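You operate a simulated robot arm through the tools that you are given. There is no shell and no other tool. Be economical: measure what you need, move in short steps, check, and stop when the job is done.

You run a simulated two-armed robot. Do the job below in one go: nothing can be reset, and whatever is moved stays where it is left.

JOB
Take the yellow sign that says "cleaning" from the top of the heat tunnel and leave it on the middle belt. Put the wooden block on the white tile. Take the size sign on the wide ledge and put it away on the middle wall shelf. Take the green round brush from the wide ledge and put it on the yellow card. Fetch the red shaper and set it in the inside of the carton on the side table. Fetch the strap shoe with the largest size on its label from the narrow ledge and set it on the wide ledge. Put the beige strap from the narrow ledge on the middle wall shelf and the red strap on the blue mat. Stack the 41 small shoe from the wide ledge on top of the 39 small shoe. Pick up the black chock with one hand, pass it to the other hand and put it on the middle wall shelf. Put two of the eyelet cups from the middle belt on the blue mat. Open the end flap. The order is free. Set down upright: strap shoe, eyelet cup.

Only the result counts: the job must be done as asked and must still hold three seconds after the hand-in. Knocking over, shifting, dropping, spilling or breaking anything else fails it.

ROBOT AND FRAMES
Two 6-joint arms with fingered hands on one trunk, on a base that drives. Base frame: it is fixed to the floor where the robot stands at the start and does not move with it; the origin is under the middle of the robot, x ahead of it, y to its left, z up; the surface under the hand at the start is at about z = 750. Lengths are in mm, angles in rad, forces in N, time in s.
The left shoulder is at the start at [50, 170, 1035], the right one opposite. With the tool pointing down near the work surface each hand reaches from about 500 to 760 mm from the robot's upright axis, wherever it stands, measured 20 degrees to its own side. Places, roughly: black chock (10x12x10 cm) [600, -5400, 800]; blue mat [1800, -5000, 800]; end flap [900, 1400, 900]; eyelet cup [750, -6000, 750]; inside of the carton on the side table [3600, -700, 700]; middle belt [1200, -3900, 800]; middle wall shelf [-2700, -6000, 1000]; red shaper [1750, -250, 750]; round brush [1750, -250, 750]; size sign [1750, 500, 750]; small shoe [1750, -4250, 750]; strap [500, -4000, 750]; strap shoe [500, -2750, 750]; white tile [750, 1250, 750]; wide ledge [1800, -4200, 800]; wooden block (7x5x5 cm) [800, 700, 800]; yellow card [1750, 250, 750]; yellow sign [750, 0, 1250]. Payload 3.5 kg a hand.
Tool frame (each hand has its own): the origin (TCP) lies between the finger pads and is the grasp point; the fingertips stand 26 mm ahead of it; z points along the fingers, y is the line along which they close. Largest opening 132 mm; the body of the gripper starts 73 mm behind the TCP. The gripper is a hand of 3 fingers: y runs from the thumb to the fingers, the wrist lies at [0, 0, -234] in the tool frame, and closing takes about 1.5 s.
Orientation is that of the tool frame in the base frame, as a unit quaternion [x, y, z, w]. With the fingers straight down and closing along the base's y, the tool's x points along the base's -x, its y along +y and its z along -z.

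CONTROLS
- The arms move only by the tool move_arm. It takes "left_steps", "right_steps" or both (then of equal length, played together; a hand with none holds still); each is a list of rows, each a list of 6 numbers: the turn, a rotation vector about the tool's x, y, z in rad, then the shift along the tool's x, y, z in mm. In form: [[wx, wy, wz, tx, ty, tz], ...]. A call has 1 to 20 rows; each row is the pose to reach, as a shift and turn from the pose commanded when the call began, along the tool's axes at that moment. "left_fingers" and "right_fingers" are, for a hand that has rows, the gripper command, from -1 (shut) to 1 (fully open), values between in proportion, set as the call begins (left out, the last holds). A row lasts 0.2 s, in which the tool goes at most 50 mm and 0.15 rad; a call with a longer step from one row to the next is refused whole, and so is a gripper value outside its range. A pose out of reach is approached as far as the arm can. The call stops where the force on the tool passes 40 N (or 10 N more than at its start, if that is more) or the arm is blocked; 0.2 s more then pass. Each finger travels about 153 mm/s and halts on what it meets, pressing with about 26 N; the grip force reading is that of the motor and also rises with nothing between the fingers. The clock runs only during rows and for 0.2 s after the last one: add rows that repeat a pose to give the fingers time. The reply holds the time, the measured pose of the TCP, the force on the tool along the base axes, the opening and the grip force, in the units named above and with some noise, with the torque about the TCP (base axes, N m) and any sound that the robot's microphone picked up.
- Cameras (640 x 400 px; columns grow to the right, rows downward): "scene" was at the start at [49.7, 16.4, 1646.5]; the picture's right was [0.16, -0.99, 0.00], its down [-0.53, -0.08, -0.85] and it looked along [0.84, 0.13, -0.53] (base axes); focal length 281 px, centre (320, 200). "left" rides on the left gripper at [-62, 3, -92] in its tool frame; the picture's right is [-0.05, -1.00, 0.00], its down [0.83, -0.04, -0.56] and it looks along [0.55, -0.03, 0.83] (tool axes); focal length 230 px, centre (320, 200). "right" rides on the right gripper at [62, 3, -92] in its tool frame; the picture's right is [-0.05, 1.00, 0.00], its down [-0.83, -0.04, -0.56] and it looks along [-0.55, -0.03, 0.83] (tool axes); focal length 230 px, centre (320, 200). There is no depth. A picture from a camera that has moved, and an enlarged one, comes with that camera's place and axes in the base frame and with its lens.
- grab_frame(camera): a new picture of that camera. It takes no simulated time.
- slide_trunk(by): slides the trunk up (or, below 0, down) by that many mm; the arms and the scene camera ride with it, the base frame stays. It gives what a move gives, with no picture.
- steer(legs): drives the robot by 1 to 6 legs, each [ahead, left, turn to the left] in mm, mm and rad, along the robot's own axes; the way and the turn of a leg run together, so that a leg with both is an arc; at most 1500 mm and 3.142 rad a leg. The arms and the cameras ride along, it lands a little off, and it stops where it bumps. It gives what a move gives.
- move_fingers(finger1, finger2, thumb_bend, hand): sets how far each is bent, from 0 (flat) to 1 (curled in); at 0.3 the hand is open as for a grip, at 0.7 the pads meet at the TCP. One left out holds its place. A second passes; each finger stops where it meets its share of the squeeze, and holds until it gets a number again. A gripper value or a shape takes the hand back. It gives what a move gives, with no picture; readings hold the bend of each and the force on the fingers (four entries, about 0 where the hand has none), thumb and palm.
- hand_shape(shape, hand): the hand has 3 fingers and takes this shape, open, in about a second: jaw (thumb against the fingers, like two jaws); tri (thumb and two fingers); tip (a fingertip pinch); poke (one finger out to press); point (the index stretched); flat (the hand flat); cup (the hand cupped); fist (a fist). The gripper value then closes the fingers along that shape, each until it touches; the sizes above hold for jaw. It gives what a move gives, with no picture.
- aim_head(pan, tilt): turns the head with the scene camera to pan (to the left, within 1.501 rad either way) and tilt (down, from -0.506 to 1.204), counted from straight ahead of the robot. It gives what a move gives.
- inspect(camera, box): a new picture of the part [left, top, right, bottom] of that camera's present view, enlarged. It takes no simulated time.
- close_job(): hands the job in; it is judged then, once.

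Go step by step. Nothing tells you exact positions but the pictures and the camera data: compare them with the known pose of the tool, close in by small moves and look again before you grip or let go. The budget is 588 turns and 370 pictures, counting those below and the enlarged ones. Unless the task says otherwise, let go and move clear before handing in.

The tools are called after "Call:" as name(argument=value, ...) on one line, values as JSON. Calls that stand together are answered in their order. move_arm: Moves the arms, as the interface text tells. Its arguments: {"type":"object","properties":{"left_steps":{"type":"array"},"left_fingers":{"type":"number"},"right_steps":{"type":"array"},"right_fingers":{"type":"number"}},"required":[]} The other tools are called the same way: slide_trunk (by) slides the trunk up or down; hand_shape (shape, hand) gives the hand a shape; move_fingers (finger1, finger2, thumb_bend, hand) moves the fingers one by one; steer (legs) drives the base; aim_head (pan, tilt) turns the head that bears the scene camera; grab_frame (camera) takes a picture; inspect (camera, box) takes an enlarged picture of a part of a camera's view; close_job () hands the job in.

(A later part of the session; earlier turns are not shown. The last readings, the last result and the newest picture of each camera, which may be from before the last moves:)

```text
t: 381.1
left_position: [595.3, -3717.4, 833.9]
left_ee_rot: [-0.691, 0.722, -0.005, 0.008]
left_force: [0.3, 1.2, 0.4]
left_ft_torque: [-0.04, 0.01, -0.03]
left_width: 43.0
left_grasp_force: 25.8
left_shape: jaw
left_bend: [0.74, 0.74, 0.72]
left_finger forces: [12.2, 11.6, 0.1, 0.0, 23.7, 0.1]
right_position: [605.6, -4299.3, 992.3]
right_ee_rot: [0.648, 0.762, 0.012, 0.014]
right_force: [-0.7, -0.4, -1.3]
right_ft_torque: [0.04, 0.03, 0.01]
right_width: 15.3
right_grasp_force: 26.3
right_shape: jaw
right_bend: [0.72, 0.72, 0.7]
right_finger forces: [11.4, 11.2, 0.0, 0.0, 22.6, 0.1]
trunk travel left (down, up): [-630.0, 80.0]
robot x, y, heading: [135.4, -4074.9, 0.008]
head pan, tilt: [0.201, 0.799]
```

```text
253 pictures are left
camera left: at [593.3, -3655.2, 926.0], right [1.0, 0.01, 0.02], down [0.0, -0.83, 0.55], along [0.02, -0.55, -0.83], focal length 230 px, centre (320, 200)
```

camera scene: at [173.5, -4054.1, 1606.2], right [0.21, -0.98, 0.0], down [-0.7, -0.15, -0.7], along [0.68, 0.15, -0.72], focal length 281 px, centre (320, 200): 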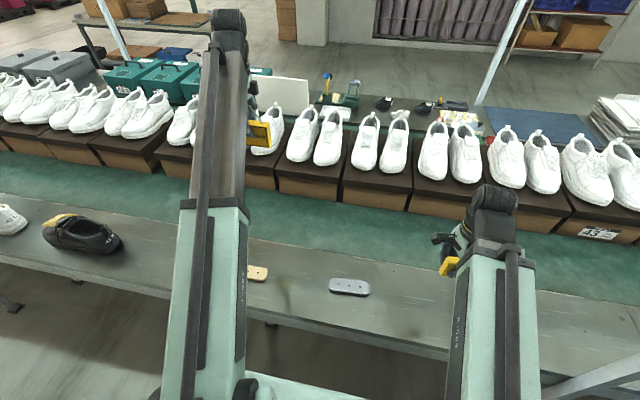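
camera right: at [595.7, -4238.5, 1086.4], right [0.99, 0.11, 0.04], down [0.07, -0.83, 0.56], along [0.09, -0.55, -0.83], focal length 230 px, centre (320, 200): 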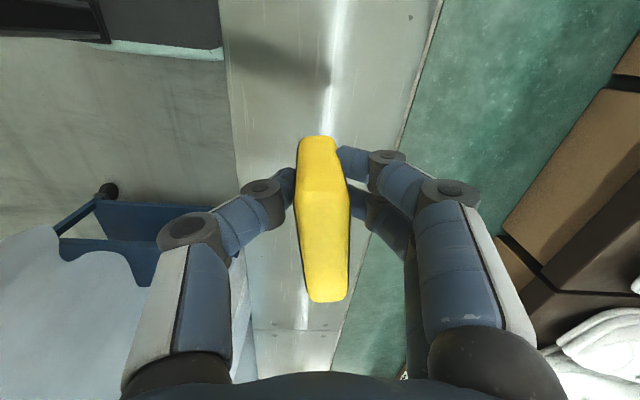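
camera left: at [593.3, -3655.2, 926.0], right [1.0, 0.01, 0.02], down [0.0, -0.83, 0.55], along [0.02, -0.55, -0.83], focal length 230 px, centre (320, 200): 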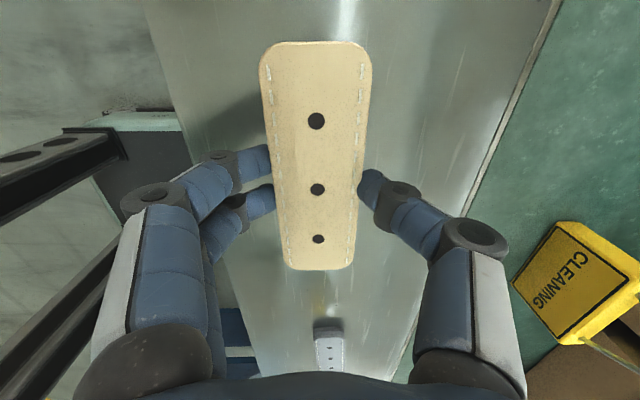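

Beige strap gripped. Raise it, back off, turn around and drive to the wall shelf.

Call:
move_arm(left_steps=[[0, 0, 0, 0, 0, -45], [0, 0, 0, 0, 0, -90], [0, 0, 0, 0, 0, -135], [0, 0, 0, 0, 0, -180]])

Call:
steer(legs=[[-1000, 0, 0], [0, 0, 1.565], [0, 0, 1.565], [0, 980, 0], [0, 980, 0], [700, 0, 0]])

Call:
aim_head(pan=0.0, tilt=0.5)

Call:
grab_frame(camera="scene")

```text
t: 382.1
left_position: [594.6, -3716.4, 1015.1]
left_ee_rot: [-0.691, 0.723, -0.005, 0.007]
left_force: [0.0, 1.0, -0.9]
left_ft_torque: [-0.01, -0.02, -0.02]
left_width: 42.7
left_grasp_force: 25.7
left_shape: jaw
left_bend: [0.74, 0.74, 0.71]
left_finger forces: [12.0, 11.3, 0.0, 0.0, 23.5, 0.0]
right_position: [605.6, -4300.0, 993.1]
right_ee_rot: [0.648, 0.761, 0.011, 0.014]
right_force: [-0.3, -0.3, -1.3]
right_ft_torque: [0.01, -0.02, -0.04]
right_width: 15.4
right_grasp_force: 26.3
right_shape: jaw
right_bend: [0.72, 0.72, 0.7]
right_finger forces: [11.5, 11.2, 0.1, 0.1, 22.6, 0.1]
trunk travel left (down, up): [-630.0, 80.0]
robot x, y, heading: [135.8, -4072.5, 0.01]
head pan, tilt: [0.201, 0.799]
```

```text
t: 407.4
left_position: [-2043.6, -6339.5, 1014.4]
left_ee_rot: [0.735, 0.678, -0.007, -0.005]
left_force: [0.1, 0.6, -0.6]
left_ft_torque: [0.02, 0.03, -0.01]
left_width: 42.0
left_grasp_force: 25.5
left_shape: jaw
left_bend: [0.74, 0.74, 0.71]
left_finger forces: [11.6, 11.0, 0.0, 0.0, 22.6, 0.0]
right_position: [-2033.8, -5756.1, 992.2]
right_ee_rot: [0.749, -0.663, -0.014, 0.011]
right_force: [-0.7, 0.3, -0.8]
right_ft_torque: [-0.01, -0.01, -0.02]
right_width: 15.0
right_grasp_force: 25.9
right_shape: jaw
right_bend: [0.72, 0.72, 0.7]
right_finger forces: [11.1, 11.0, 0.0, 0.1, 22.1, 0.0]
trunk travel left (down, up): [-630.0, 80.0]
robot x, y, heading: [-1569.9, -5999.0, 3.109]
head pan, tilt: [0.201, 0.799]
```

```text
t: 408.2
left_position: [-2042.1, -6339.7, 1016.0]
left_ee_rot: [0.736, 0.677, -0.007, -0.004]
left_force: [-0.7, 0.0, -0.6]
left_ft_torque: [0.01, -0.02, 0.02]
left_width: 42.1
left_grasp_force: 26.0
left_shape: jaw
left_bend: [0.74, 0.74, 0.71]
left_finger forces: [11.7, 11.1, 0.0, 0.1, 22.7, 0.0]
right_position: [-2032.5, -5756.0, 991.9]
right_ee_rot: [0.748, -0.663, -0.014, 0.01]
right_force: [0.2, 0.2, -0.2]
right_ft_torque: [-0.01, 0.03, 0.01]
right_width: 14.8
right_grasp_force: 26.0
right_shape: jaw
right_bend: [0.72, 0.72, 0.7]
right_finger forces: [11.2, 11.0, 0.1, 0.0, 22.3, 0.1]
trunk travel left (down, up): [-630.0, 80.0]
robot x, y, heading: [-1567.3, -5998.4, 3.116]
head pan, tilt: [0.0, 0.499]
```

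```text
252 pictures are left
camera scene: at [-1618.5, -5997.3, 1632.0], right [0.03, 1.0, 0.0], down [0.48, -0.01, -0.88], along [-0.88, 0.02, -0.48], focal length 281 px, centre (320, 200)
```

scene: 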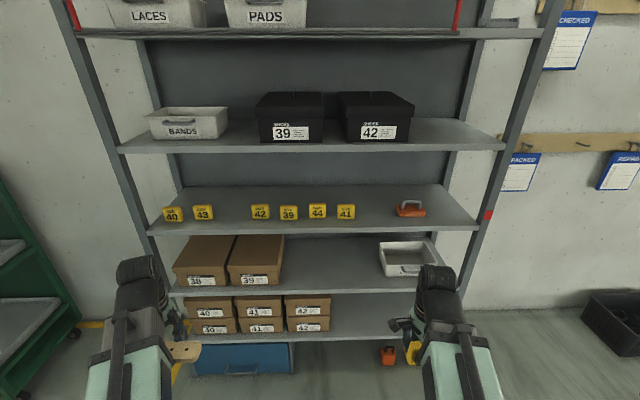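

Middle shelf is at z≈985, front edge x≈−2553. Free gaps at y≈−5735 (right hand, sign) and y≈−6350 (left hand, strap). I pitch both hands forward in free air.

Call:
move_arm(right_steps=[[0, 0, 0.12, 0, 0, -30], [0, 0, 0.12, 0, 0, -60], [0, 0, 0.12, 0, 0, -90]], left_steps=[[0, 0, 0.14, 0, 0, -20], [0, 0, 0.28, 0, 0, -40], [0, 0, 0.42, 0, 0, -60]])

Call:
move_arm(right_steps=[[-0.14, 0, 0, 0, 0, 0], [-0.28, 0, 0, 0, 0, 0], [-0.42, 0, 0, 0, 0, 0], [-0.56, 0, 0, 0, 0, 0], [-0.7, 0, 0, 0, 0, 0], [-0.785, 0, 0, 0, 0, 0], [-0.785, 0, 0, 0, 0, 0], [-0.785, 0, 0, 0, 0, 0], [-0.785, 0, 0, 0, 0, 0]], left_steps=[[0, 0, 0.14, 0, 0, 0], [0, 0, 0.28, 0, 0, 0], [0, 0, 0.42, 0, 0, 0], [0, 0, 0.56, 0, 0, 0], [0, 0, 0.7, 0, 0, 0], [0, 0, 0.84, 0, 0, 0], [0, 0, 0.98, 0, 0, 0], [0, 0, 1.12, 0, 0, 0], [0, 0, 1.23, 0, 0, 0]])

Call:
grab_frame(camera="scene")

Call:
grab_frame(camera="right")

```text
t: 409.0
left_position: [-2040.4, -6339.8, 1074.4]
left_ee_rot: [0.861, 0.509, -0.009, -0.003]
left_force: [-0.7, -0.6, 0.1]
left_ft_torque: [0.02, 0.02, -0.04]
left_width: 42.4
left_grasp_force: 26.2
left_shape: jaw
left_bend: [0.74, 0.74, 0.71]
left_finger forces: [11.6, 10.9, 0.0, 0.0, 22.7, 0.0]
right_position: [-2028.6, -5754.2, 1083.6]
right_ee_rot: [-0.706, 0.707, 0.013, -0.013]
right_force: [-0.5, 0.5, -1.3]
right_ft_torque: [-0.01, -0.02, -0.03]
right_width: 15.1
right_grasp_force: 26.1
right_shape: jaw
right_bend: [0.72, 0.72, 0.7]
right_finger forces: [11.2, 11.1, 0.0, 0.0, 22.2, 0.0]
trunk travel left (down, up): [-630.0, 80.0]
robot x, y, heading: [-1568.0, -5998.0, 3.112]
head pan, tilt: [0.0, 0.499]
```

```text
t: 411.0
left_position: [-2042.7, -6338.7, 1075.0]
left_ee_rot: [0.997, -0.082, -0.009, 0.003]
left_force: [0.5, -0.2, 0.3]
left_ft_torque: [0.0, 0.02, 0.0]
left_width: 42.0
left_grasp_force: 25.5
left_shape: jaw
left_bend: [0.74, 0.74, 0.71]
left_finger forces: [11.6, 11.0, 0.0, 0.1, 22.6, 0.0]
right_position: [-2165.1, -5717.6, 1138.8]
right_ee_rot: [0.649, -0.648, -0.282, 0.282]
right_force: [0.0, 0.5, -1.6]
right_ft_torque: [-0.02, -0.04, 0.01]
right_width: 15.3
right_grasp_force: 26.3
right_shape: jaw
right_bend: [0.72, 0.72, 0.7]
right_finger forces: [11.3, 11.0, 0.0, 0.0, 23.0, 0.0]
right hand out of reach, approached as far as the arm can: row 1, 2, 3, 4, 5, 6, 7, 8, 9
trunk travel left (down, up): [-630.0, 80.0]
robot x, y, heading: [-1568.8, -6000.5, 3.116]
head pan, tilt: [0.0, 0.499]
```

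```text
251 pictures are left
camera scene: at [-1618.5, -5997.2, 1632.1], right [0.03, 1.0, 0.0], down [0.48, -0.01, -0.88], along [-0.88, 0.02, -0.48], focal length 281 px, centre (320, 200)
```

scene: 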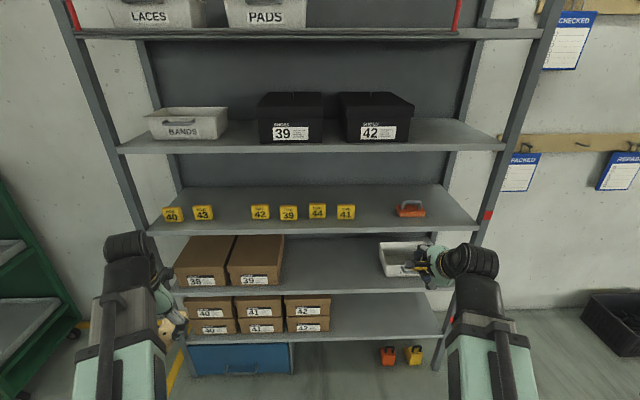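

```text
250 pictures are left
camera right: at [-2098.2, -5779.2, 1207.0], right [-0.68, 0.05, 0.73], down [0.43, 0.83, 0.35], along [-0.59, 0.56, -0.59], focal length 230 px, centre (320, 200)
```

right: 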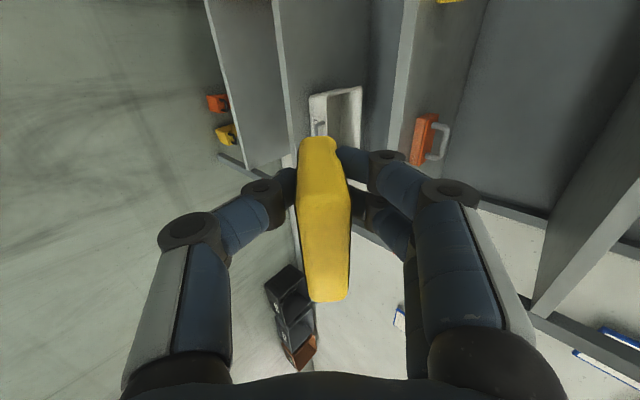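

Call:
steer(legs=[[340, 0, 0.025]])

Call:
grab_frame(camera="scene")

Call:
grab_frame(camera="right")

```text
t: 413.2
left_position: [-2372.3, -6344.9, 1074.2]
left_ee_rot: [0.998, -0.069, -0.009, 0.002]
left_force: [-0.1, -0.5, -0.8]
left_ft_torque: [-0.01, -0.02, -0.03]
left_width: 42.1
left_grasp_force: 25.9
left_shape: jaw
left_bend: [0.74, 0.74, 0.71]
left_finger forces: [11.6, 11.0, 0.1, 0.0, 22.6, 0.0]
right_position: [-2509.5, -5727.3, 1139.9]
right_ee_rot: [0.657, -0.64, -0.279, 0.285]
right_force: [0.3, 0.9, -1.4]
right_ft_torque: [0.04, -0.01, 0.0]
right_width: 15.1
right_grasp_force: 25.8
right_shape: jaw
right_bend: [0.72, 0.72, 0.7]
right_finger forces: [11.2, 11.0, 0.0, 0.0, 23.1, 0.0]
trunk travel left (down, up): [-630.0, 80.0]
robot x, y, heading: [-1906.9, -5996.6, 3.138]
head pan, tilt: [0.0, 0.499]
```

```text
249 pictures are left
camera scene: at [-1957.8, -5993.2, 1632.0], right [0.0, 1.0, 0.0], down [0.48, 0.0, -0.88], along [-0.88, 0.0, -0.48], focal length 281 px, centre (320, 200)
```

scene: 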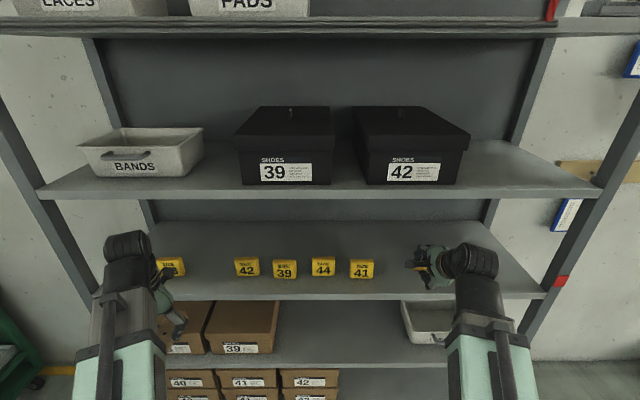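

```text
248 pictures are left
camera right: at [-2442.2, -5786.9, 1206.5], right [-0.68, 0.03, 0.73], down [0.41, 0.84, 0.35], along [-0.6, 0.54, -0.59], focal length 230 px, centre (320, 200)
```

right: 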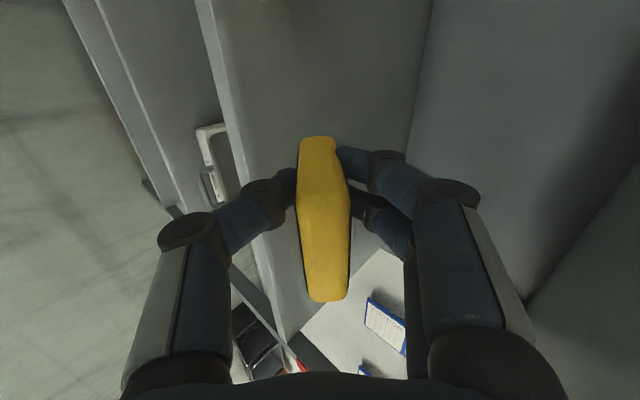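

Call:
move_arm(right_steps=[[0, 0, 0, 2, 7, 46], [0, 0, 0, 4, 14, 92], [0, 0, 0, 5, 21, 139]])

Call:
grab_frame(camera="right")

Call:
inspect(camera="scene", box=[300, 160, 560, 322])

```text
t: 414.0
left_position: [-2372.3, -6345.3, 1074.0]
left_ee_rot: [0.998, -0.069, -0.009, 0.002]
left_force: [-0.6, -0.2, -0.8]
left_ft_torque: [-0.03, 0.0, -0.02]
left_width: 42.1
left_grasp_force: 25.7
left_shape: jaw
left_bend: [0.74, 0.74, 0.71]
left_finger forces: [11.6, 11.0, 0.0, 0.0, 22.6, 0.0]
right_position: [-2624.6, -5734.3, 1059.5]
right_ee_rot: [0.657, -0.64, -0.278, 0.284]
right_force: [-0.6, 0.5, -1.2]
right_ft_torque: [-0.04, 0.0, -0.01]
right_width: 14.6
right_grasp_force: 26.0
right_shape: jaw
right_bend: [0.72, 0.72, 0.7]
right_finger forces: [11.2, 11.0, 0.0, 0.0, 22.8, 0.1]
trunk travel left (down, up): [-630.0, 80.0]
robot x, y, heading: [-1907.1, -5996.3, 3.141]
head pan, tilt: [0.0, 0.499]
```

```text
247 pictures are left
camera right: at [-2558.1, -5794.6, 1125.8], right [-0.68, 0.03, 0.73], down [0.41, 0.84, 0.35], along [-0.6, 0.54, -0.59], focal length 230 px, centre (320, 200)
```

right: 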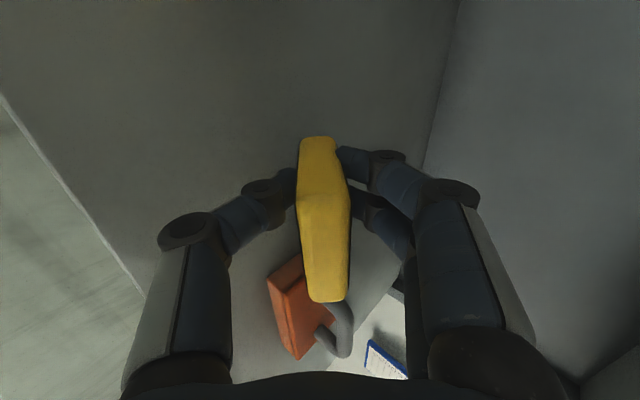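

```text
2.46 times, centred on (430, 241) of scene
camera zoom: at [-1957.4, -5993.1, 1632.0], right [0.0, 1.0, 0.0], down [0.48, 0.0, -0.88], along [-0.88, 0.0, -0.48], focal length 691 px, centre (49, 99)
```

zoom: 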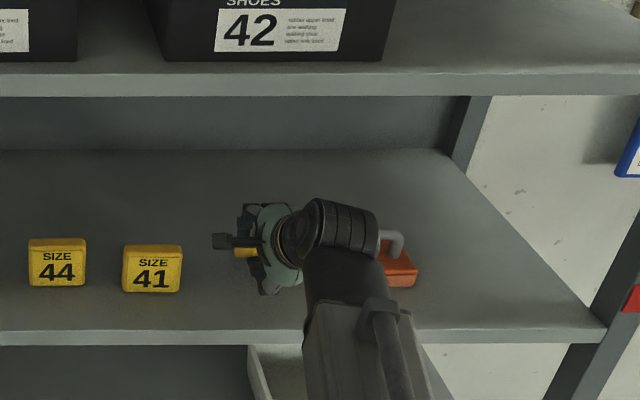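

Call:
move_arm(right_steps=[[0, 0, 0, 0, -5.8, 5.4], [0, 0, 0, 0, -11.7, 10.9], [0, 0, 0, 0, -14.6, 13.6], [0, 0, 0, 0, -17.5, 16.3], [0, 0, 0, 0, -20.5, 19], [0, 0, 0, 0, -23.4, 21.8], [0, 0, 0, 0, -26.3, 24.5], [0, 0, 0, 0, -29.2, 27.2]])

Call:
grab_frame(camera="right")

```text
t: 415.8
left_position: [-2369.9, -6346.1, 1076.6]
left_ee_rot: [0.998, -0.069, -0.009, 0.002]
left_force: [1.2, -1.1, 0.0]
left_ft_torque: [0.0, 0.04, -0.01]
left_width: 42.2
left_grasp_force: 25.7
left_shape: jaw
left_bend: [0.74, 0.74, 0.71]
left_finger forces: [11.6, 11.0, 0.0, 0.1, 22.6, 0.0]
right_position: [-2624.8, -5734.2, 1025.3]
right_ee_rot: [0.656, -0.637, -0.284, 0.288]
right_force: [-8.6, 1.3, 37.0]
right_ft_torque: [0.01, 1.03, 0.01]
right_width: 18.9
right_grasp_force: 25.8
right_shape: jaw
right_bend: [0.71, 0.71, 0.74]
right_finger forces: [18.9, 19.1, 0.0, 0.1, 12.5, 0.0]
trunk travel left (down, up): [-630.0, 80.0]
robot x, y, heading: [-1906.4, -5995.2, 3.137]
head pan, tilt: [0.0, 0.499]
```

```text
245 pictures are left
camera right: at [-2556.8, -5794.8, 1092.3], right [-0.67, 0.03, 0.74], down [0.42, 0.84, 0.35], along [-0.61, 0.54, -0.58], focal length 230 px, centre (320, 200)
```

right: 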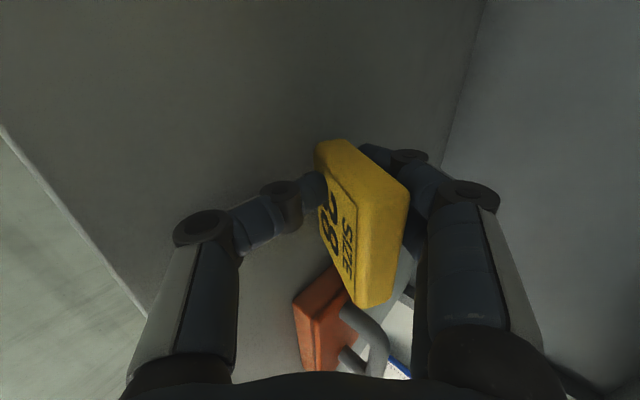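

Call:
move_arm(right_steps=[[0, 0, 0, 0, 2, -2], [0, 0, 0, 0, 2, -2], [0, 0, 0, 0, 2, -2], [0, 0, 0, 0, 2, -2]], right_fingers=0.0)

Call:
grab_frame(camera="right")

```text
t: 416.8
left_position: [-2371.0, -6347.3, 1075.2]
left_ee_rot: [0.998, -0.069, -0.01, 0.002]
left_force: [-0.4, -0.5, -0.4]
left_ft_torque: [0.0, 0.01, -0.02]
left_width: 42.2
left_grasp_force: 26.0
left_shape: jaw
left_bend: [0.74, 0.74, 0.71]
left_finger forces: [11.5, 11.0, 0.0, 0.0, 22.7, 0.1]
right_position: [-2625.7, -5734.3, 1026.3]
right_ee_rot: [0.656, -0.639, -0.282, 0.287]
right_force: [-13.9, -0.2, 27.9]
right_ft_torque: [0.02, -0.18, 0.03]
right_width: 46.5
right_grasp_force: 0.0
right_shape: jaw
right_bend: [0.73, 0.73, 0.75]
right_finger forces: [0.0, 0.0, 0.0, 0.0, 29.6, 0.0]
trunk travel left (down, up): [-630.0, 80.0]
robot x, y, heading: [-1908.4, -5998.3, 3.138]
head pan, tilt: [0.0, 0.499]
```

```text
244 pictures are left
camera right: at [-2557.3, -5795.3, 1092.2], right [-0.68, 0.03, 0.73], down [0.42, 0.84, 0.35], along [-0.61, 0.54, -0.58], focal length 230 px, centre (320, 200)
```

right: 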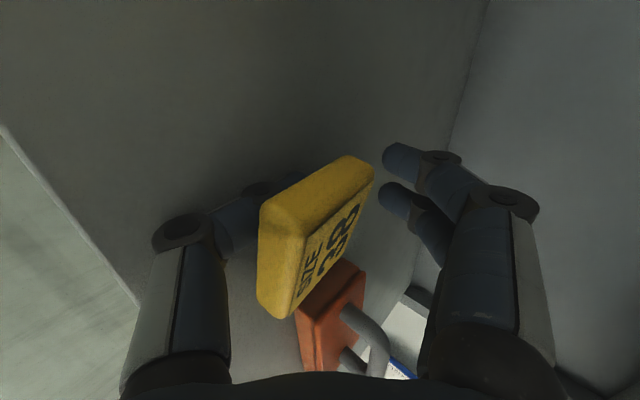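

Call:
move_arm(right_steps=[[0, 0, 0, 0, -3, -8], [0, 0, 0, 0, -5, -16], [0, 0, 0, 0, -8, -26], [0, 0, 0, 0, -8, -40]])

Call:
grab_frame(camera="right")

```text
t: 417.8
left_position: [-2370.9, -6346.0, 1074.4]
left_ee_rot: [0.998, -0.069, -0.009, 0.002]
left_force: [0.2, -0.1, 0.3]
left_ft_torque: [-0.02, -0.01, 0.03]
left_width: 42.1
left_grasp_force: 25.7
left_shape: jaw
left_bend: [0.74, 0.74, 0.71]
left_finger forces: [11.6, 11.0, 0.1, 0.1, 22.6, 0.0]
right_position: [-2588.6, -5733.9, 1042.6]
right_ee_rot: [0.657, -0.64, -0.278, 0.285]
right_force: [-3.0, -0.6, 5.2]
right_ft_torque: [-0.01, 0.05, 0.0]
right_width: 57.7
right_grasp_force: 0.0
right_shape: jaw
right_bend: [0.73, 0.73, 0.73]
right_finger forces: [0.0, 0.1, 0.1, 0.0, 7.3, 0.1]
trunk travel left (down, up): [-630.0, 80.0]
robot x, y, heading: [-1905.1, -5994.3, 3.141]
head pan, tilt: [0.0, 0.499]
```

```text
243 pictures are left
camera right: at [-2521.3, -5793.9, 1110.4], right [-0.68, 0.03, 0.73], down [0.41, 0.84, 0.35], along [-0.6, 0.54, -0.59], focal length 230 px, centre (320, 200)
```

right: 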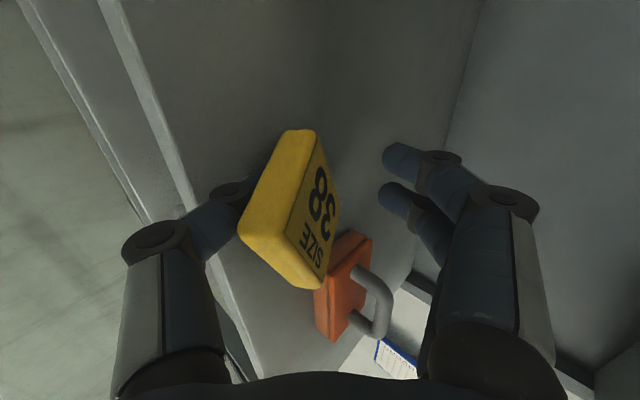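

Call:
inspect(camera="scene", box=[300, 180, 500, 305])

```text
3.20 times, centred on (400, 242) of scene
camera zoom: at [-1955.9, -5993.5, 1631.9], right [0.0, 1.0, 0.0], down [0.48, 0.0, -0.88], along [-0.88, 0.0, -0.48], focal length 898 px, centre (64, 64)
```

zoom: 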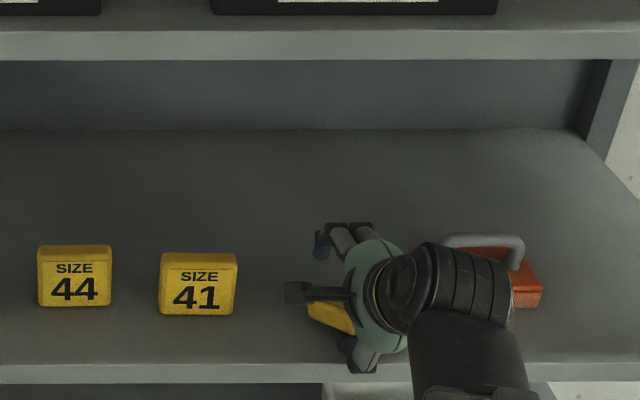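

Call:
move_arm(right_steps=[[0, 0, 0, 0, 7, 7], [0, 0, 0, 0, 14, 15], [0, 0, 0, 0, 20, 22], [0, 0, 0, 0, 27, 29], [0, 0, 0, 0, 34, 37], [0, 0, 0, 0, 41, 44]])

Call:
grab_frame(camera="right")

```text
t: 419.2
left_position: [-2371.2, -6346.8, 1075.5]
left_ee_rot: [0.998, -0.068, -0.009, 0.003]
left_force: [0.5, 0.1, 0.3]
left_ft_torque: [0.01, 0.03, -0.01]
left_width: 42.3
left_grasp_force: 26.6
left_shape: jaw
left_bend: [0.74, 0.74, 0.71]
left_finger forces: [11.6, 11.0, 0.0, 0.0, 22.5, 0.0]
right_position: [-2649.7, -5734.2, 1044.2]
right_ee_rot: [0.658, -0.639, -0.279, 0.285]
right_force: [3.9, -0.3, 8.8]
right_ft_torque: [-0.01, -0.25, 0.02]
right_width: 60.2
right_grasp_force: 0.1
right_shape: jaw
right_bend: [0.73, 0.73, 0.73]
right_finger forces: [0.2, 0.0, 0.0, 0.0, 10.8, 0.0]
trunk travel left (down, up): [-630.0, 80.0]
robot x, y, heading: [-1907.5, -5996.4, 3.137]
head pan, tilt: [0.0, 0.499]
```

```text
241 pictures are left
camera right: at [-2582.1, -5795.0, 1112.1], right [-0.68, 0.03, 0.73], down [0.41, 0.84, 0.35], along [-0.6, 0.54, -0.59], focal length 230 px, centre (320, 200)
```

right: 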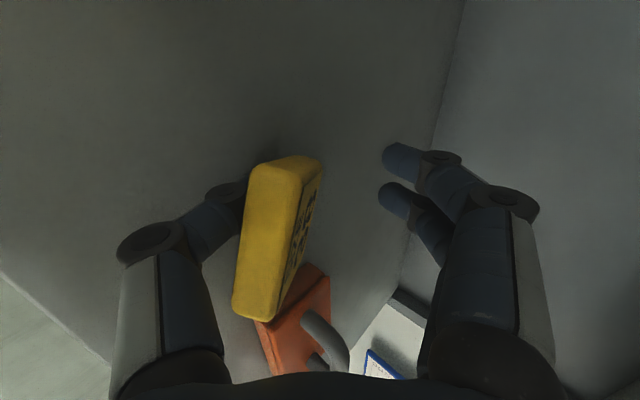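

Call:
move_arm(right_steps=[[0, 0, 0, 0, 6, 3], [0, 0, 0, 0, 13, 6], [0, 0, 0, 0, 19, 9]])

Call:
grab_frame(camera="right")

Call:
inspect(camera="scene", box=[300, 180, 500, 305])

```text
t: 420.0
left_position: [-2371.9, -6346.1, 1074.7]
left_ee_rot: [0.998, -0.069, -0.009, 0.002]
left_force: [0.1, -0.7, -0.8]
left_ft_torque: [0.0, -0.01, -0.01]
left_width: 42.1
left_grasp_force: 26.1
left_shape: jaw
left_bend: [0.74, 0.74, 0.71]
left_finger forces: [11.6, 11.0, 0.0, 0.0, 22.6, 0.0]
right_position: [-2670.8, -5734.6, 1051.0]
right_ee_rot: [0.657, -0.64, -0.279, 0.284]
right_force: [-0.2, -0.6, -0.3]
right_ft_torque: [-0.01, 0.02, -0.03]
right_width: 65.0
right_grasp_force: 0.1
right_shape: jaw
right_bend: [0.73, 0.73, 0.7]
right_finger forces: [0.0, 0.0, 0.0, 0.0, 0.8, 0.0]
trunk travel left (down, up): [-630.0, 80.0]
robot x, y, heading: [-1909.5, -5993.9, 3.137]
head pan, tilt: [0.0, 0.499]
```

```text
240 pictures are left
camera right: at [-2602.6, -5795.4, 1119.2], right [-0.68, 0.03, 0.73], down [0.41, 0.84, 0.35], along [-0.6, 0.54, -0.59], focal length 230 px, centre (320, 200)
```

right: 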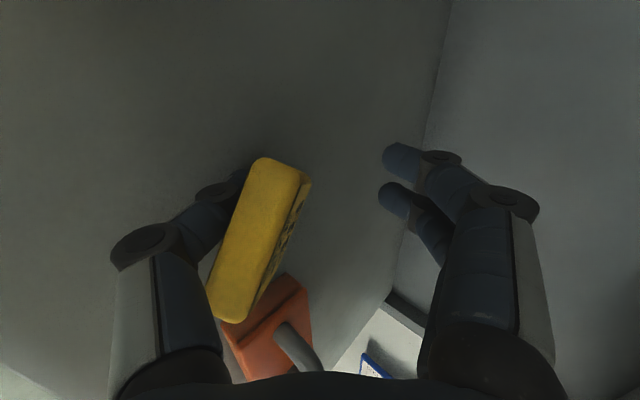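

```text
3.20 times, centred on (400, 242) of scene
camera zoom: at [-1956.4, -5993.3, 1631.9], right [0.0, 1.0, 0.0], down [0.48, 0.0, -0.88], along [-0.88, 0.0, -0.48], focal length 898 px, centre (64, 64)
```

zoom: 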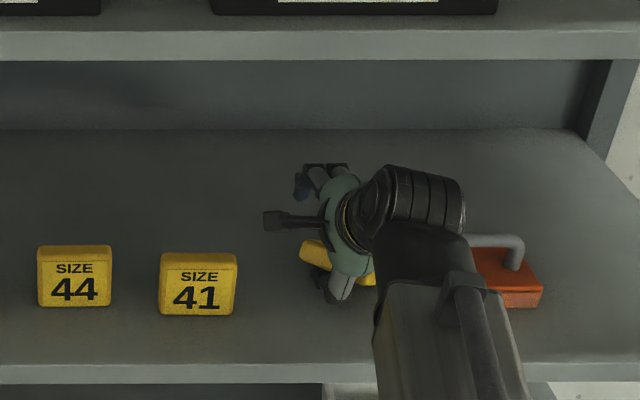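

Call:
move_arm(right_steps=[[0, 0, 0, 0, -4, -4], [0, 0, 0, 0, 6, -14], [0, 0, 0, 0, 20, -27], [0, 0, 0, 0, 38, -45], [0, 0, 0, 0, 53, -60]])

Call:
grab_frame(camera="right")

Call:
inspect(camera="scene", box=[300, 180, 500, 305])

```text
t: 421.2
left_position: [-2371.4, -6345.5, 1074.7]
left_ee_rot: [0.998, -0.068, -0.008, 0.002]
left_force: [0.2, 0.1, -0.8]
left_ft_torque: [0.0, 0.01, 0.07]
left_width: 42.3
left_grasp_force: 26.5
left_shape: jaw
left_bend: [0.74, 0.74, 0.71]
left_finger forces: [11.6, 10.9, 0.1, 0.0, 22.6, 0.0]
right_position: [-2660.4, -5734.2, 1130.4]
right_ee_rot: [0.656, -0.64, -0.279, 0.285]
right_force: [0.0, 1.3, 0.4]
right_ft_torque: [-0.03, 0.01, 0.01]
right_width: 65.7
right_grasp_force: 0.0
right_shape: jaw
right_bend: [0.73, 0.73, 0.7]
right_finger forces: [0.0, 0.0, 0.0, 0.1, 0.0, 0.0]
trunk travel left (down, up): [-630.0, 80.0]
robot x, y, heading: [-1906.8, -5997.1, 3.142]
head pan, tilt: [0.0, 0.499]
```

```text
238 pictures are left
camera right: at [-2593.9, -5794.4, 1197.9], right [-0.68, 0.03, 0.73], down [0.41, 0.84, 0.35], along [-0.6, 0.54, -0.59], focal length 230 px, centre (320, 200)
```

right: 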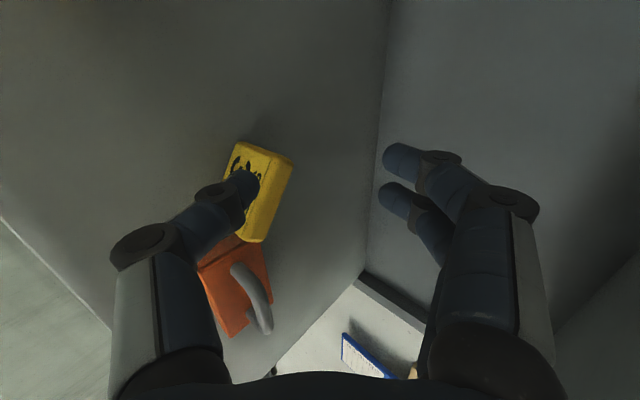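

```text
3.20 times, centred on (400, 242) of scene
camera zoom: at [-1956.2, -5993.3, 1632.1], right [0.0, 1.0, 0.0], down [0.48, 0.0, -0.88], along [-0.88, 0.0, -0.48], focal length 898 px, centre (64, 64)
```

zoom: 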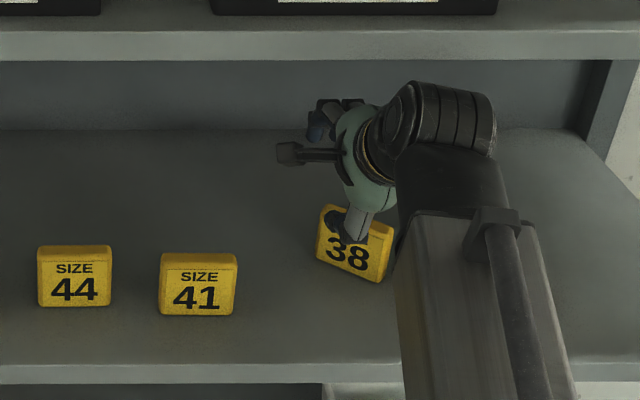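

Size sign 38 stands on the middle shelf. Withdraw the right hand; then pitch the left hand and place the strap.

Call:
move_arm(right_steps=[[0, 0, 0, 0, -27, -29], [0, 0, 0, 0, -54, -58], [0, 0, 0, 0, -82, -88], [0, 0, 0, 0, -109, -117]])

Call:
move_arm(left_steps=[[0, -0.14, 0, 0, 0, 0], [0, -0.28, 0, 0, 0, 0], [0, -0.42, 0, 0, 0, 0], [0, -0.56, 0, 0, 0, 0], [0, -0.63, 0, 0, 0, 0], [0, -0.63, 0, 0, 0, 0]])

Call:
grab_frame(camera="left")

Call:
grab_frame(camera="scene")

```text
t: 422.2
left_position: [-2372.0, -6345.1, 1075.6]
left_ee_rot: [0.998, -0.069, -0.009, 0.003]
left_force: [0.0, -0.4, -0.7]
left_ft_torque: [-0.01, 0.03, -0.02]
left_width: 42.1
left_grasp_force: 26.2
left_shape: jaw
left_bend: [0.74, 0.74, 0.71]
left_finger forces: [11.5, 11.0, 0.0, 0.1, 22.6, 0.0]
right_position: [-2510.3, -5728.4, 1134.9]
right_ee_rot: [0.658, -0.64, -0.278, 0.284]
right_force: [0.8, 0.1, -0.4]
right_ft_torque: [-0.02, -0.02, -0.02]
right_width: 65.6
right_grasp_force: 0.1
right_shape: jaw
right_bend: [0.73, 0.73, 0.7]
right_finger forces: [0.0, 0.0, 0.0, 0.0, 0.0, 0.1]
right hand out of reach, approached as far as the arm can: row 4
trunk travel left (down, up): [-630.0, 80.0]
robot x, y, heading: [-1907.5, -5994.7, 3.137]
head pan, tilt: [0.0, 0.499]
```

```text
t: 423.6
left_position: [-2420.6, -6382.2, 1095.4]
left_ee_rot: [0.946, -0.066, -0.318, -0.02]
left_force: [0.4, -0.3, -0.9]
left_ft_torque: [-0.03, -0.01, -0.01]
left_width: 42.1
left_grasp_force: 26.1
left_shape: jaw
left_bend: [0.74, 0.74, 0.71]
left_finger forces: [11.6, 11.0, 0.0, 0.1, 22.5, 0.0]
left hand out of reach, approached as far as the arm can: row 3, 4, 5, 6
right_position: [-2510.7, -5729.9, 1135.9]
right_ee_rot: [0.657, -0.64, -0.277, 0.285]
right_force: [-0.3, -0.6, 0.1]
right_ft_torque: [0.05, 0.01, 0.02]
right_width: 65.9
right_grasp_force: 0.1
right_shape: jaw
right_bend: [0.73, 0.73, 0.7]
right_finger forces: [0.0, 0.0, 0.0, 0.0, 0.1, 0.0]
trunk travel left (down, up): [-630.0, 80.0]
robot x, y, heading: [-1906.1, -5997.6, 3.134]
head pan, tilt: [0.0, 0.499]
```

```text
236 pictures are left
camera left: at [-2415.8, -6385.9, 1205.3], right [0.1, 0.99, 0.03], down [0.99, -0.09, -0.06], along [-0.06, 0.03, -1.0], focal length 230 px, centre (320, 200)
```

left: 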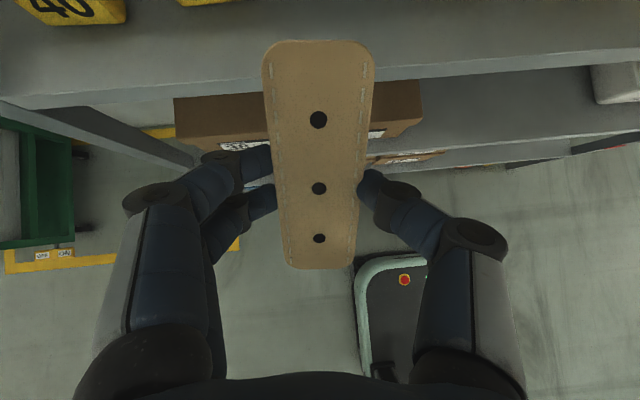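

```text
235 pictures are left
camera scene: at [-1956.3, -5993.2, 1632.1], right [0.0, 1.0, 0.0], down [0.48, 0.0, -0.88], along [-0.88, 0.0, -0.48], focal length 281 px, centre (320, 200)
```

scene: 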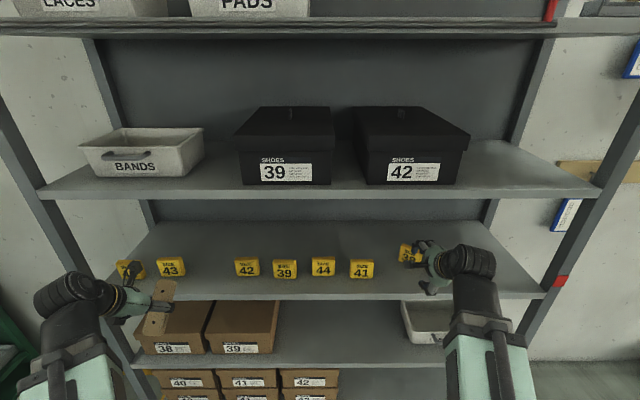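

Call:
move_arm(left_steps=[[0, 0, 0, -32, -1, 27], [0, 0, 0, -64, -2, 54], [0, 0, 0, -97, -2, 81], [0, 0, 0, -130, -3, 108], [0, 0, 0, -162, -3, 135]])

Call:
grab_frame(camera="left")

Call:
grab_frame(camera="scene")

```text
t: 424.8
left_position: [-2633.4, -6354.6, 1084.7]
left_ee_rot: [0.946, -0.066, -0.317, -0.02]
left_force: [-0.5, -0.1, -1.3]
left_ft_torque: [-0.06, -0.02, -0.01]
left_width: 42.1
left_grasp_force: 26.1
left_shape: jaw
left_bend: [0.74, 0.74, 0.71]
left_finger forces: [11.6, 11.0, 0.0, 0.0, 22.4, 0.0]
right_position: [-2509.7, -5730.2, 1135.0]
right_ee_rot: [0.658, -0.64, -0.278, 0.284]
right_force: [-0.2, -1.0, -0.1]
right_ft_torque: [0.02, 0.03, 0.04]
right_width: 65.8
right_grasp_force: 0.1
right_shape: jaw
right_bend: [0.73, 0.73, 0.7]
right_finger forces: [0.0, 0.0, 0.0, 0.0, 0.1, 0.0]
trunk travel left (down, up): [-630.0, 80.0]
robot x, y, heading: [-1904.0, -5994.1, 3.143]
head pan, tilt: [0.0, 0.499]
```

```text
234 pictures are left
camera left: at [-2626.8, -6357.9, 1194.1], right [0.1, 1.0, 0.03], down [0.99, -0.09, -0.06], along [-0.06, 0.03, -1.0], focal length 230 px, centre (320, 200)
```

left: 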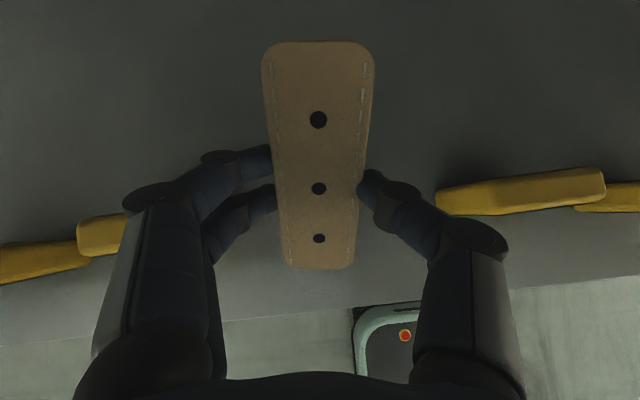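

```text
233 pictures are left
camera scene: at [-1956.9, -5993.3, 1632.0], right [0.0, 1.0, 0.0], down [0.48, 0.0, -0.88], along [-0.88, 0.0, -0.48], focal length 281 px, centre (320, 200)
```

scene: 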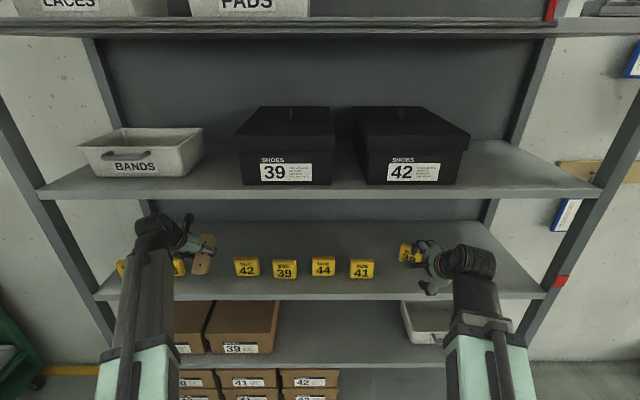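

Call:
move_arm(left_steps=[[0, 0, 0, 6, 0, 8], [0, 0, 0, 12, 0, 16], [0, 0, 0, 15, 0, 20], [0, 0, 0, 18, 0, 24], [0, 0, 0, 21, 0, 28], [0, 0, 0, 24, 0, 32], [0, 0, 0, 27, 0, 36], [0, 0, 0, 30, 0, 40]])

Call:
grab_frame(camera="left")

```text
t: 426.6
left_position: [-2631.0, -6352.1, 1036.9]
left_ee_rot: [0.946, -0.066, -0.317, -0.019]
left_force: [-1.0, -0.1, 5.3]
left_ft_torque: [-0.01, -0.26, 0.01]
left_width: 41.8
left_grasp_force: 25.8
left_shape: jaw
left_bend: [0.73, 0.75, 0.71]
left_finger forces: [10.0, 14.1, 0.1, 0.0, 24.6, 0.0]
right_position: [-2511.0, -5728.5, 1136.7]
right_ee_rot: [0.657, -0.64, -0.279, 0.284]
right_force: [-0.6, 0.2, 0.5]
right_ft_torque: [-0.01, -0.02, 0.02]
right_width: 65.6
right_grasp_force: 0.1
right_shape: jaw
right_bend: [0.73, 0.73, 0.7]
right_finger forces: [0.1, 0.0, 0.0, 0.0, 0.0, 0.0]
trunk travel left (down, up): [-630.0, 80.0]
robot x, y, heading: [-1904.3, -5996.0, 3.131]
head pan, tilt: [0.0, 0.499]
```

```text
232 pictures are left
camera left: at [-2624.7, -6354.6, 1146.2], right [0.1, 1.0, 0.03], down [0.99, -0.09, -0.06], along [-0.06, 0.03, -1.0], focal length 230 px, centre (320, 200)
```

left: 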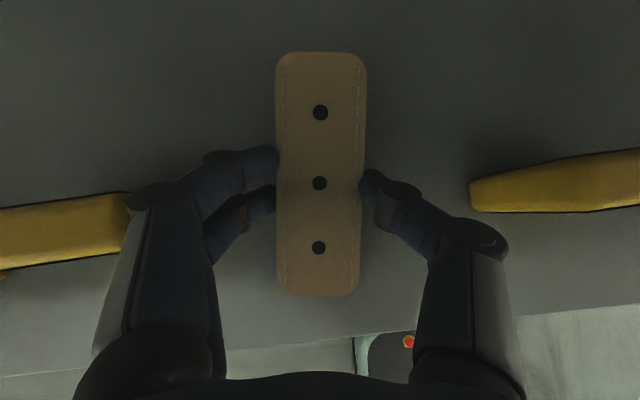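

Call:
move_arm(left_steps=[[0, 0, 0, 2, 0, 3], [0, 0, 0, 4, 0, 6], [0, 0, 0, 7, 0, 9], [0, 0, 0, 9, 0, 12], [0, 0, 0, 11, 0, 15]])

Call:
move_arm(left_steps=[[0, 0, 0, 0, 0, 0], [0, 0, 0, 0, 0, 0], [0, 0, 0, 0, 0, 0], [0, 0, 0, 0, 0, 0]], left_fingers=0.15)

Call:
grab_frame(camera="left")

```text
t: 427.7
left_position: [-2634.1, -6352.3, 1028.9]
left_ee_rot: [0.943, -0.067, -0.325, -0.016]
left_force: [4.1, 0.4, 15.6]
left_ft_torque: [-0.24, -0.26, 0.06]
left_width: 42.6
left_grasp_force: 26.0
left_shape: jaw
left_bend: [0.73, 0.77, 0.71]
left_finger forces: [10.0, 28.6, 0.0, 0.0, 26.3, 0.0]
right_position: [-2507.7, -5729.8, 1135.3]
right_ee_rot: [0.657, -0.64, -0.278, 0.285]
right_force: [0.1, -0.2, 1.6]
right_ft_torque: [0.0, 0.02, 0.03]
right_width: 65.7
right_grasp_force: 0.0
right_shape: jaw
right_bend: [0.73, 0.73, 0.7]
right_finger forces: [0.0, 0.0, 0.1, 0.0, 0.0, 0.1]
trunk travel left (down, up): [-630.0, 80.0]
robot x, y, heading: [-1904.7, -5996.2, 3.141]
head pan, tilt: [0.0, 0.499]
stopped in row 5 (left hand): the force on the tool passed its limit at 43 N (the readings are from after the stop); the commanded pose is now the measured one
```

```text
t: 428.7
left_position: [-2630.5, -6351.6, 1027.7]
left_ee_rot: [0.943, -0.067, -0.325, -0.016]
left_force: [0.5, 6.2, 21.6]
left_ft_torque: [-0.48, 0.08, 0.01]
left_width: 69.1
left_grasp_force: 0.0
left_shape: jaw
left_bend: [0.72, 0.78, 0.7]
left_finger forces: [0.0, 22.0, 0.0, 0.0, 0.0, 0.0]
right_position: [-2508.5, -5728.2, 1136.4]
right_ee_rot: [0.657, -0.64, -0.278, 0.285]
right_force: [-0.4, -0.6, 0.5]
right_ft_torque: [0.0, -0.02, -0.03]
right_width: 65.8
right_grasp_force: 0.0
right_shape: jaw
right_bend: [0.73, 0.73, 0.7]
right_finger forces: [0.0, 0.0, 0.0, 0.1, 0.0, 0.0]
trunk travel left (down, up): [-630.0, 80.0]
robot x, y, heading: [-1905.3, -5995.9, 3.138]
head pan, tilt: [0.0, 0.499]
```

```text
231 pictures are left
camera left: at [-2624.6, -6352.8, 1137.6], right [0.1, 1.0, 0.02], down [0.99, -0.09, -0.07], along [-0.07, 0.03, -1.0], focal length 230 px, centre (320, 200)
```

left: 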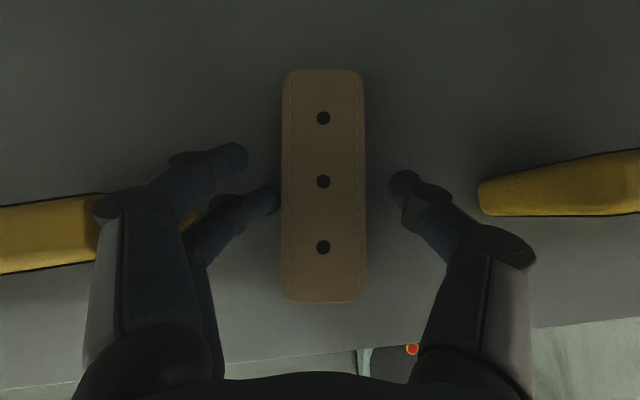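

Call:
move_arm(left_steps=[[0, 0, 0, -15, 0, -20], [0, 0, 0, -30, 0, -40], [0, 0, 0, -42, 0, -56], [0, 0, 0, -10, -5, -80], [0, 0, 0, 22, -11, -104], [0, 0, 0, 53, -16, -128], [0, 0, 0, 85, -22, -152], [0, 0, 0, 116, -27, -176]])

Call:
steer(legs=[[-500, 0, 0]])

Call:
grab_frame(camera="scene")

Call:
inspect(camera="scene", box=[140, 140, 500, 365])

```text
t: 430.5
left_position: [-2440.0, -6358.6, 1097.5]
left_ee_rot: [0.944, -0.067, -0.323, -0.018]
left_force: [0.7, -0.6, 0.0]
left_ft_torque: [-0.02, -0.01, 0.01]
left_width: 75.2
left_grasp_force: 0.0
left_shape: jaw
left_bend: [0.72, 0.72, 0.7]
left_finger forces: [0.0, 0.0, 0.0, 0.1, 0.1, 0.1]
left hand out of reach, approached as far as the arm can: row 8
right_position: [-2510.4, -5729.4, 1135.6]
right_ee_rot: [0.657, -0.64, -0.279, 0.284]
right_force: [0.1, 0.2, -0.8]
right_ft_torque: [-0.01, -0.03, 0.03]
right_width: 65.7
right_grasp_force: 0.1
right_shape: jaw
right_bend: [0.73, 0.73, 0.7]
right_finger forces: [0.1, 0.0, 0.0, 0.0, 0.0, 0.0]
trunk travel left (down, up): [-630.0, 80.0]
robot x, y, heading: [-1903.8, -5995.8, 3.135]
head pan, tilt: [0.0, 0.499]
```

```text
t: 433.4
left_position: [-1943.0, -6360.0, 1096.5]
left_ee_rot: [0.944, -0.065, -0.322, -0.017]
left_force: [0.4, -0.5, 0.0]
left_ft_torque: [-0.04, 0.01, 0.0]
left_width: 75.1
left_grasp_force: 0.0
left_shape: jaw
left_bend: [0.72, 0.72, 0.7]
left_finger forces: [0.1, 0.0, 0.0, 0.1, 0.0, 0.0]
right_position: [-2012.4, -5732.3, 1136.1]
right_ee_rot: [0.658, -0.639, -0.278, 0.285]
right_force: [0.2, -0.1, 0.3]
right_ft_torque: [0.01, 0.0, -0.01]
right_width: 65.7
right_grasp_force: 0.0
right_shape: jaw
right_bend: [0.73, 0.73, 0.7]
right_finger forces: [0.0, 0.0, 0.1, 0.1, 0.0, 0.0]
trunk travel left (down, up): [-630.0, 80.0]
robot x, y, heading: [-1406.9, -5998.4, 3.145]
head pan, tilt: [0.0, 0.499]
```

```text
230 pictures are left
camera scene: at [-1458.2, -5994.4, 1632.1], right [0.0, 1.0, 0.0], down [0.48, 0.0, -0.88], along [-0.88, 0.0, -0.48], focal length 281 px, centre (320, 200)
```

scene: 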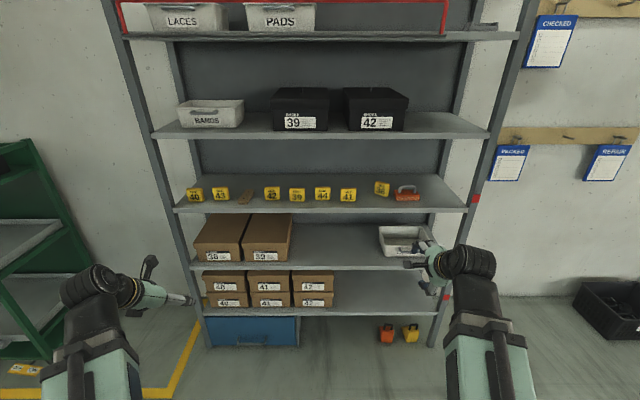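

```text
1.78 times, centred on (320, 252) of scene
camera zoom: at [-1458.2, -5994.4, 1632.1], right [0.0, 1.0, 0.0], down [0.48, 0.0, -0.88], along [-0.88, 0.0, -0.48], focal length 499 px, centre (320, 107)
```

zoom: 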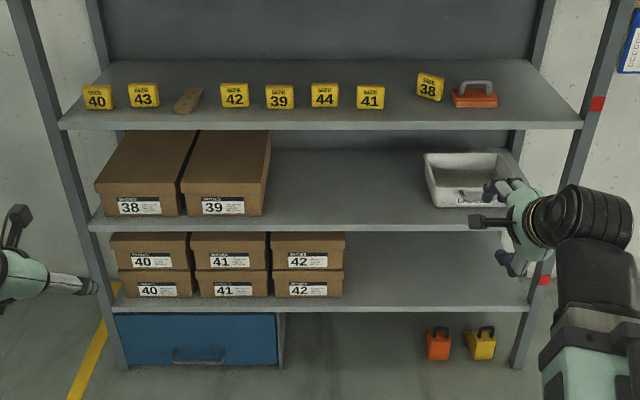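

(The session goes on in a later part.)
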